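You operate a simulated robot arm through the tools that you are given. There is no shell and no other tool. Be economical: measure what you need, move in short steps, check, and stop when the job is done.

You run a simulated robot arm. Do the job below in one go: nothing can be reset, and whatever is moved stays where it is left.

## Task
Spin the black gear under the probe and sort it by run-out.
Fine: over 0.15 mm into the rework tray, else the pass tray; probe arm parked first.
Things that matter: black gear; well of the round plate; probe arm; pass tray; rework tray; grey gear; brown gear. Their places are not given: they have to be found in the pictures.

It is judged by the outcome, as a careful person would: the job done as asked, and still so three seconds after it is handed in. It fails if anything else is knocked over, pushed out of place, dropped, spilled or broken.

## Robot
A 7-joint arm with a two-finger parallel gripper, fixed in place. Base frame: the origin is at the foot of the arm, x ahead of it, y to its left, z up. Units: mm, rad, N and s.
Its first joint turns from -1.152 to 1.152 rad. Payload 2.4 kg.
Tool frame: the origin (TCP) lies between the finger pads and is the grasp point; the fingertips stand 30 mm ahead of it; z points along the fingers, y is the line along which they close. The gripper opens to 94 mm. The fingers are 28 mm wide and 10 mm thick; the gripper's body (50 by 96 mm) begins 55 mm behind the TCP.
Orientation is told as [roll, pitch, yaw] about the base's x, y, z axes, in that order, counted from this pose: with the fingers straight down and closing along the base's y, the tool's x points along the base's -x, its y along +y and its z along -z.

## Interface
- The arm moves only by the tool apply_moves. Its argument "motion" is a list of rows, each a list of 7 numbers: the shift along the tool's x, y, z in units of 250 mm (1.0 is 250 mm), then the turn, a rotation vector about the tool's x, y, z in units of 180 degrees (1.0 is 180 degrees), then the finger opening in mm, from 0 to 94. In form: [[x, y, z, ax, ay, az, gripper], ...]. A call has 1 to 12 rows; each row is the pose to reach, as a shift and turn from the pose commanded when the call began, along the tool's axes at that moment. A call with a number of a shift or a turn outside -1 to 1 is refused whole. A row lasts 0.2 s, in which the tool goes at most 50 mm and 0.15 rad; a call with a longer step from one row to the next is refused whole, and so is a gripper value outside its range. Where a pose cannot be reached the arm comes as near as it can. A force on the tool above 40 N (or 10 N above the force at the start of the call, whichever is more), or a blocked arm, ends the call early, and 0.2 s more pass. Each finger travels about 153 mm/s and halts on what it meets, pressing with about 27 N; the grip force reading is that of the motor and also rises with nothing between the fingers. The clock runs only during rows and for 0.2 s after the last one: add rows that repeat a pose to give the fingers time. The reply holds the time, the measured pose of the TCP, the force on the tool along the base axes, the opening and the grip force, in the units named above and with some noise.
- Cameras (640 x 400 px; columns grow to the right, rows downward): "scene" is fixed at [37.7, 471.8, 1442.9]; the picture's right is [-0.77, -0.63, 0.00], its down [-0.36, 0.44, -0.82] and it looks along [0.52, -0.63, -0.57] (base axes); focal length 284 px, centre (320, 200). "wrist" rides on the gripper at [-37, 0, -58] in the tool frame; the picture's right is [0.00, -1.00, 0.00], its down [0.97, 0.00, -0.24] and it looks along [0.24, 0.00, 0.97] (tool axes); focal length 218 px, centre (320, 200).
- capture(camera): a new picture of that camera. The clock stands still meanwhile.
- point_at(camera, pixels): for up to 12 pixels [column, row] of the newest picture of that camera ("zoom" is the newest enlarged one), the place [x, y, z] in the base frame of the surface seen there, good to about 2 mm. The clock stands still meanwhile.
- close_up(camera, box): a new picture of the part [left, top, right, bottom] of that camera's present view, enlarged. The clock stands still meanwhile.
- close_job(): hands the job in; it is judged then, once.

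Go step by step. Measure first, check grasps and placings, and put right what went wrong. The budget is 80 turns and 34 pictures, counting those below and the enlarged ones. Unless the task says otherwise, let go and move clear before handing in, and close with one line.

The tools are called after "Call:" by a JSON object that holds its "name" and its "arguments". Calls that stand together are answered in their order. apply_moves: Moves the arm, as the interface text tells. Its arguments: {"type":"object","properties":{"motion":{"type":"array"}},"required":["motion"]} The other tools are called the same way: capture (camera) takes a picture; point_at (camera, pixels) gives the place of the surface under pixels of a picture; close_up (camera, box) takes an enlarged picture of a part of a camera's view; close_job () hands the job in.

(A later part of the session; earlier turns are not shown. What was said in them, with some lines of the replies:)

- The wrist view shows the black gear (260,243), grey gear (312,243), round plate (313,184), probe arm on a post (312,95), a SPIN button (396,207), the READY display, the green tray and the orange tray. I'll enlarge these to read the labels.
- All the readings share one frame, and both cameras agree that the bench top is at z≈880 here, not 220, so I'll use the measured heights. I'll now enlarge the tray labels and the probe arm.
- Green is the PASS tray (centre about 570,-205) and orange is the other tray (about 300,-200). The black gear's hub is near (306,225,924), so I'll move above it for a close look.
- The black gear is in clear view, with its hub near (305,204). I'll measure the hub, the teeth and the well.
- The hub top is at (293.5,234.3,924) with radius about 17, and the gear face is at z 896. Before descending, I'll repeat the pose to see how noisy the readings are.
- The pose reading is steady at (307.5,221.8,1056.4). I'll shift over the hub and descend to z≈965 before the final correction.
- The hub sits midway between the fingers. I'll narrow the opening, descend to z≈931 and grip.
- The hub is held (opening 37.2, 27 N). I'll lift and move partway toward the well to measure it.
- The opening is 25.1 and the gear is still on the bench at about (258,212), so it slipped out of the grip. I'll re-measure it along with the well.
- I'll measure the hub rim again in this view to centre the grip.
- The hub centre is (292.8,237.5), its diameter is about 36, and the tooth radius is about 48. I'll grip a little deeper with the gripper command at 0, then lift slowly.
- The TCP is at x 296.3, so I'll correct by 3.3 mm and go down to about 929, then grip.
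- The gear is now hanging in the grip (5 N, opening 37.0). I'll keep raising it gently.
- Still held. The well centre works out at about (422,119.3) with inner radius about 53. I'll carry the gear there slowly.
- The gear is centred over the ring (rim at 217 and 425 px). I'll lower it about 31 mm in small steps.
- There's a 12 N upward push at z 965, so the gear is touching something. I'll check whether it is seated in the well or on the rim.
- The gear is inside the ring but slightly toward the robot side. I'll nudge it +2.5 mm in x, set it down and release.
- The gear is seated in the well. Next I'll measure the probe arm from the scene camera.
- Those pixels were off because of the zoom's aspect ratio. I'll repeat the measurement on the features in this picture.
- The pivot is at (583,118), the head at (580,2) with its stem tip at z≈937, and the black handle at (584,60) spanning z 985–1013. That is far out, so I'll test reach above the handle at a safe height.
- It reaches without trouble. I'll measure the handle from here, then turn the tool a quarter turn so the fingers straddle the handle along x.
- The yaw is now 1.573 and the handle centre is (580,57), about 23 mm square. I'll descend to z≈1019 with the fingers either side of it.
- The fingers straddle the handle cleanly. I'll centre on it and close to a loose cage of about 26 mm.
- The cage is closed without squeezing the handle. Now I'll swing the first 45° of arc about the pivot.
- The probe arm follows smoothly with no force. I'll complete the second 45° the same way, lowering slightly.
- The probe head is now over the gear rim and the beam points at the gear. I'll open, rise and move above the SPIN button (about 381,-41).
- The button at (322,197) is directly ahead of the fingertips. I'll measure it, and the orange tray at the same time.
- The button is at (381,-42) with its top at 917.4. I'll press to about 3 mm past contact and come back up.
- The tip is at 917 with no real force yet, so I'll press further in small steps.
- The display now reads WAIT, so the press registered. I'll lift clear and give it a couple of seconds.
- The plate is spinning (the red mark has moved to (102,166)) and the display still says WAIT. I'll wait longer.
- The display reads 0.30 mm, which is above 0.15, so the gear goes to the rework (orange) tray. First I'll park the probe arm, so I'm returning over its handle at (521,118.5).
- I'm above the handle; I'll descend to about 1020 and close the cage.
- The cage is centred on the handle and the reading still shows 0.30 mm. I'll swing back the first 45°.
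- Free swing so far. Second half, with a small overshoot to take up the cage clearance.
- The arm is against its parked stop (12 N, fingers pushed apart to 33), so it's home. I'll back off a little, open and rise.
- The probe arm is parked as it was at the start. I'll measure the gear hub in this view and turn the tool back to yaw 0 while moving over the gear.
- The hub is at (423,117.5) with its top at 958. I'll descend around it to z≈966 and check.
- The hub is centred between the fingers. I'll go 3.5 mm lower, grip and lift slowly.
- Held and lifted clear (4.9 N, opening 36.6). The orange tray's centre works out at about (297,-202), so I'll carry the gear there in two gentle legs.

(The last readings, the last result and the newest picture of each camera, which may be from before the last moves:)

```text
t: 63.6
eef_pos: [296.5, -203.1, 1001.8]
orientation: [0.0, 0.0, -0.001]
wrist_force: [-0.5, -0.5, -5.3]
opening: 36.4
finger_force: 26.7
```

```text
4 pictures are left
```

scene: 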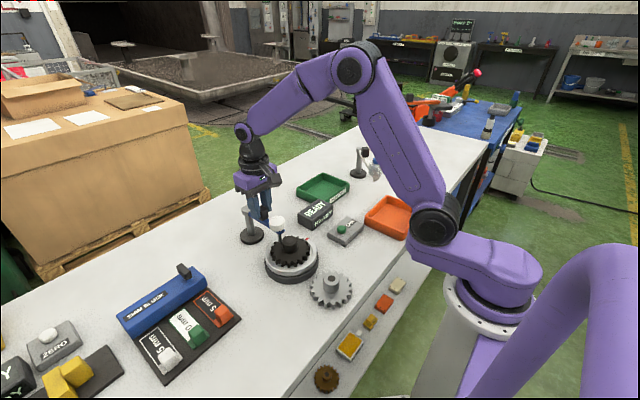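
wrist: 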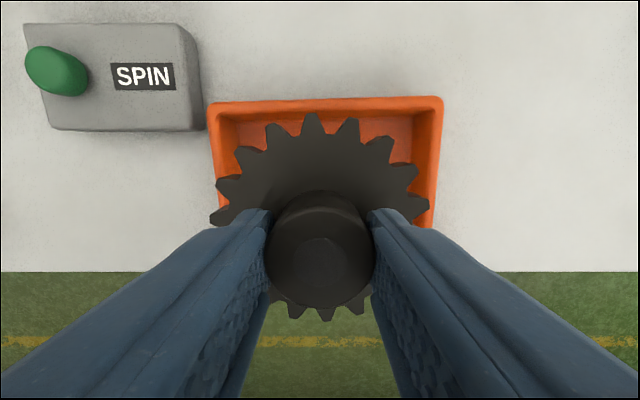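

The tray rim spans columns 207–443, so its centre is about 3–4 mm further along -y. I'll measure the rim and floor before lowering.

Call:
{"name": "point_at", "arguments": {"camera": "wrist", "pixels": [[325, 101], [325, 111], [212, 110], [440, 105], [225, 130], [430, 130], [400, 128], [240, 140], [211, 150], [436, 190], [418, 215]]}}

```text
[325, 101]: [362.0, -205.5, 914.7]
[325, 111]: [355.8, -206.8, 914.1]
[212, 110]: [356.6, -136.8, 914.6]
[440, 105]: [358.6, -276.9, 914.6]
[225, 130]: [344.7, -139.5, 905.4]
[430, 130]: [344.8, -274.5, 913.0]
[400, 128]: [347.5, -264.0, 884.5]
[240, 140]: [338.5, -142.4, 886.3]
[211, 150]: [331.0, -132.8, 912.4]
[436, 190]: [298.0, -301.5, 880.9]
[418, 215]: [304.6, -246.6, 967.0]
```

The tray is centred near (296,-206) with its floor at 884.5, so there is room for the gear. I'll lower it gradually.

Call:
{"name": "apply_moves", "arguments": {"motion": [[0.002, -0.01, 0.02, 0, 0, 0, 0], [0.002, -0.01, 0.06, 0, 0, 0, 0], [0.002, -0.01, 0.1, 0, 0, 0, 0], [0.002, -0.01, 0.14, 0, 0, 0, 0], [0.002, -0.01, 0.18, 0, 0, 0, 0], [0.002, -0.01, 0.21, 0, 0, 0, 0], [0.002, -0.01, 0.235, 0, 0, 0, 0], [0.002, -0.01, 0.252, 0, 0, 0, 0], [0.002, -0.01, 0.26, 0, 0, 0, 0], [0.002, -0.01, 0.26, 0, 0, 0, 0]]}}

```text
t: 65.8
eef_pos: [296.7, -206.4, 936.8]
orientation: [-0.001, 0.0, -0.001]
wrist_force: [0.5, 0.5, -6.1]
opening: 36.2
finger_force: 27.1
```

No contact yet at z 936.8, so I'll take the last few millimetres in tiny steps.

Call:
{"name": "apply_moves", "arguments": {"motion": [[0, 0, 0.006, 0, 0, 0, 0], [0, 0, 0.012, 0, 0, 0, 0], [0, 0, 0.016, 0, 0, 0, 0], [0, 0, 0.016, 0, 0, 0, 0]]}}

```text
t: 66.8
eef_pos: [295.9, -205.2, 933.7]
orientation: [0.001, -0.002, -0.001]
wrist_force: [-3.7, 1.9, 27.2]
opening: 36.6
finger_force: 27.1
```

It's touching the floor (27 N upward at the expected height). I'll ease up slightly, release and rise.

Call:
{"name": "apply_moves", "arguments": {"motion": [[0, 0, -0.004, 0, 0, 0, 0], [0, 0, -0.004, 0, 0, 0, 45], [0, 0, -0.004, 0, 0, 0, 54], [0, 0, -0.06, 0, 0, 0, 54], [0, 0, -0.2, 0, 0, 0, 54], [0, 0, -0.38, 0, 0, 0, 54], [0, 0, -0.56, 0, 0, 0, 54], [0, 0, -0.56, 0, 0, 0, 54]]}}

Call:
{"name": "capture", "arguments": {"camera": "wrist"}}

Call:
{"name": "capture", "arguments": {"camera": "scene"}}

```text
t: 68.6
eef_pos: [298.5, -206.5, 1071.3]
orientation: [0.001, 0.0, 0.0]
wrist_force: [0.1, -0.4, 0.4]
opening: 54.1
finger_force: 0.0
```

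```text
3 pictures are left
```

wrist: 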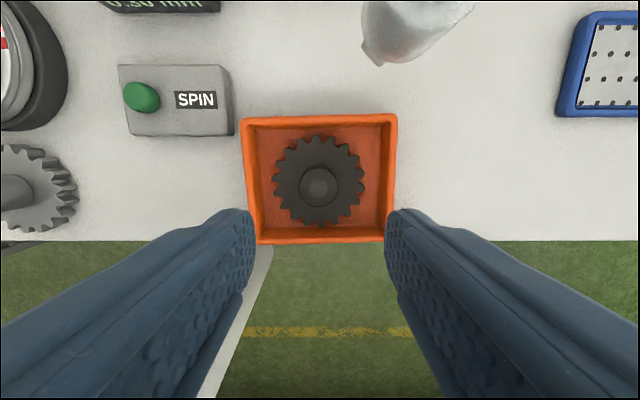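

```text
2 pictures are left
```

scene: 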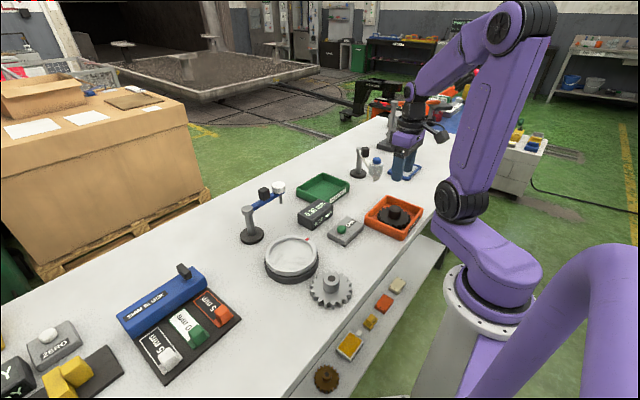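

The black gear is flat in the orange tray, the probe arm is parked, and nothing else has moved. The gripper is clear, so I'm handing in.

Call:
{"name": "close_job", "arguments": {}}

```text
The job is handed in.
```

The black gear measured 0.30 mm run-out, over the 0.15 mm limit, so with the probe arm parked first I put it in the orange rework tray; it slipped from my first grip while still on the bench, but the second hold was good.
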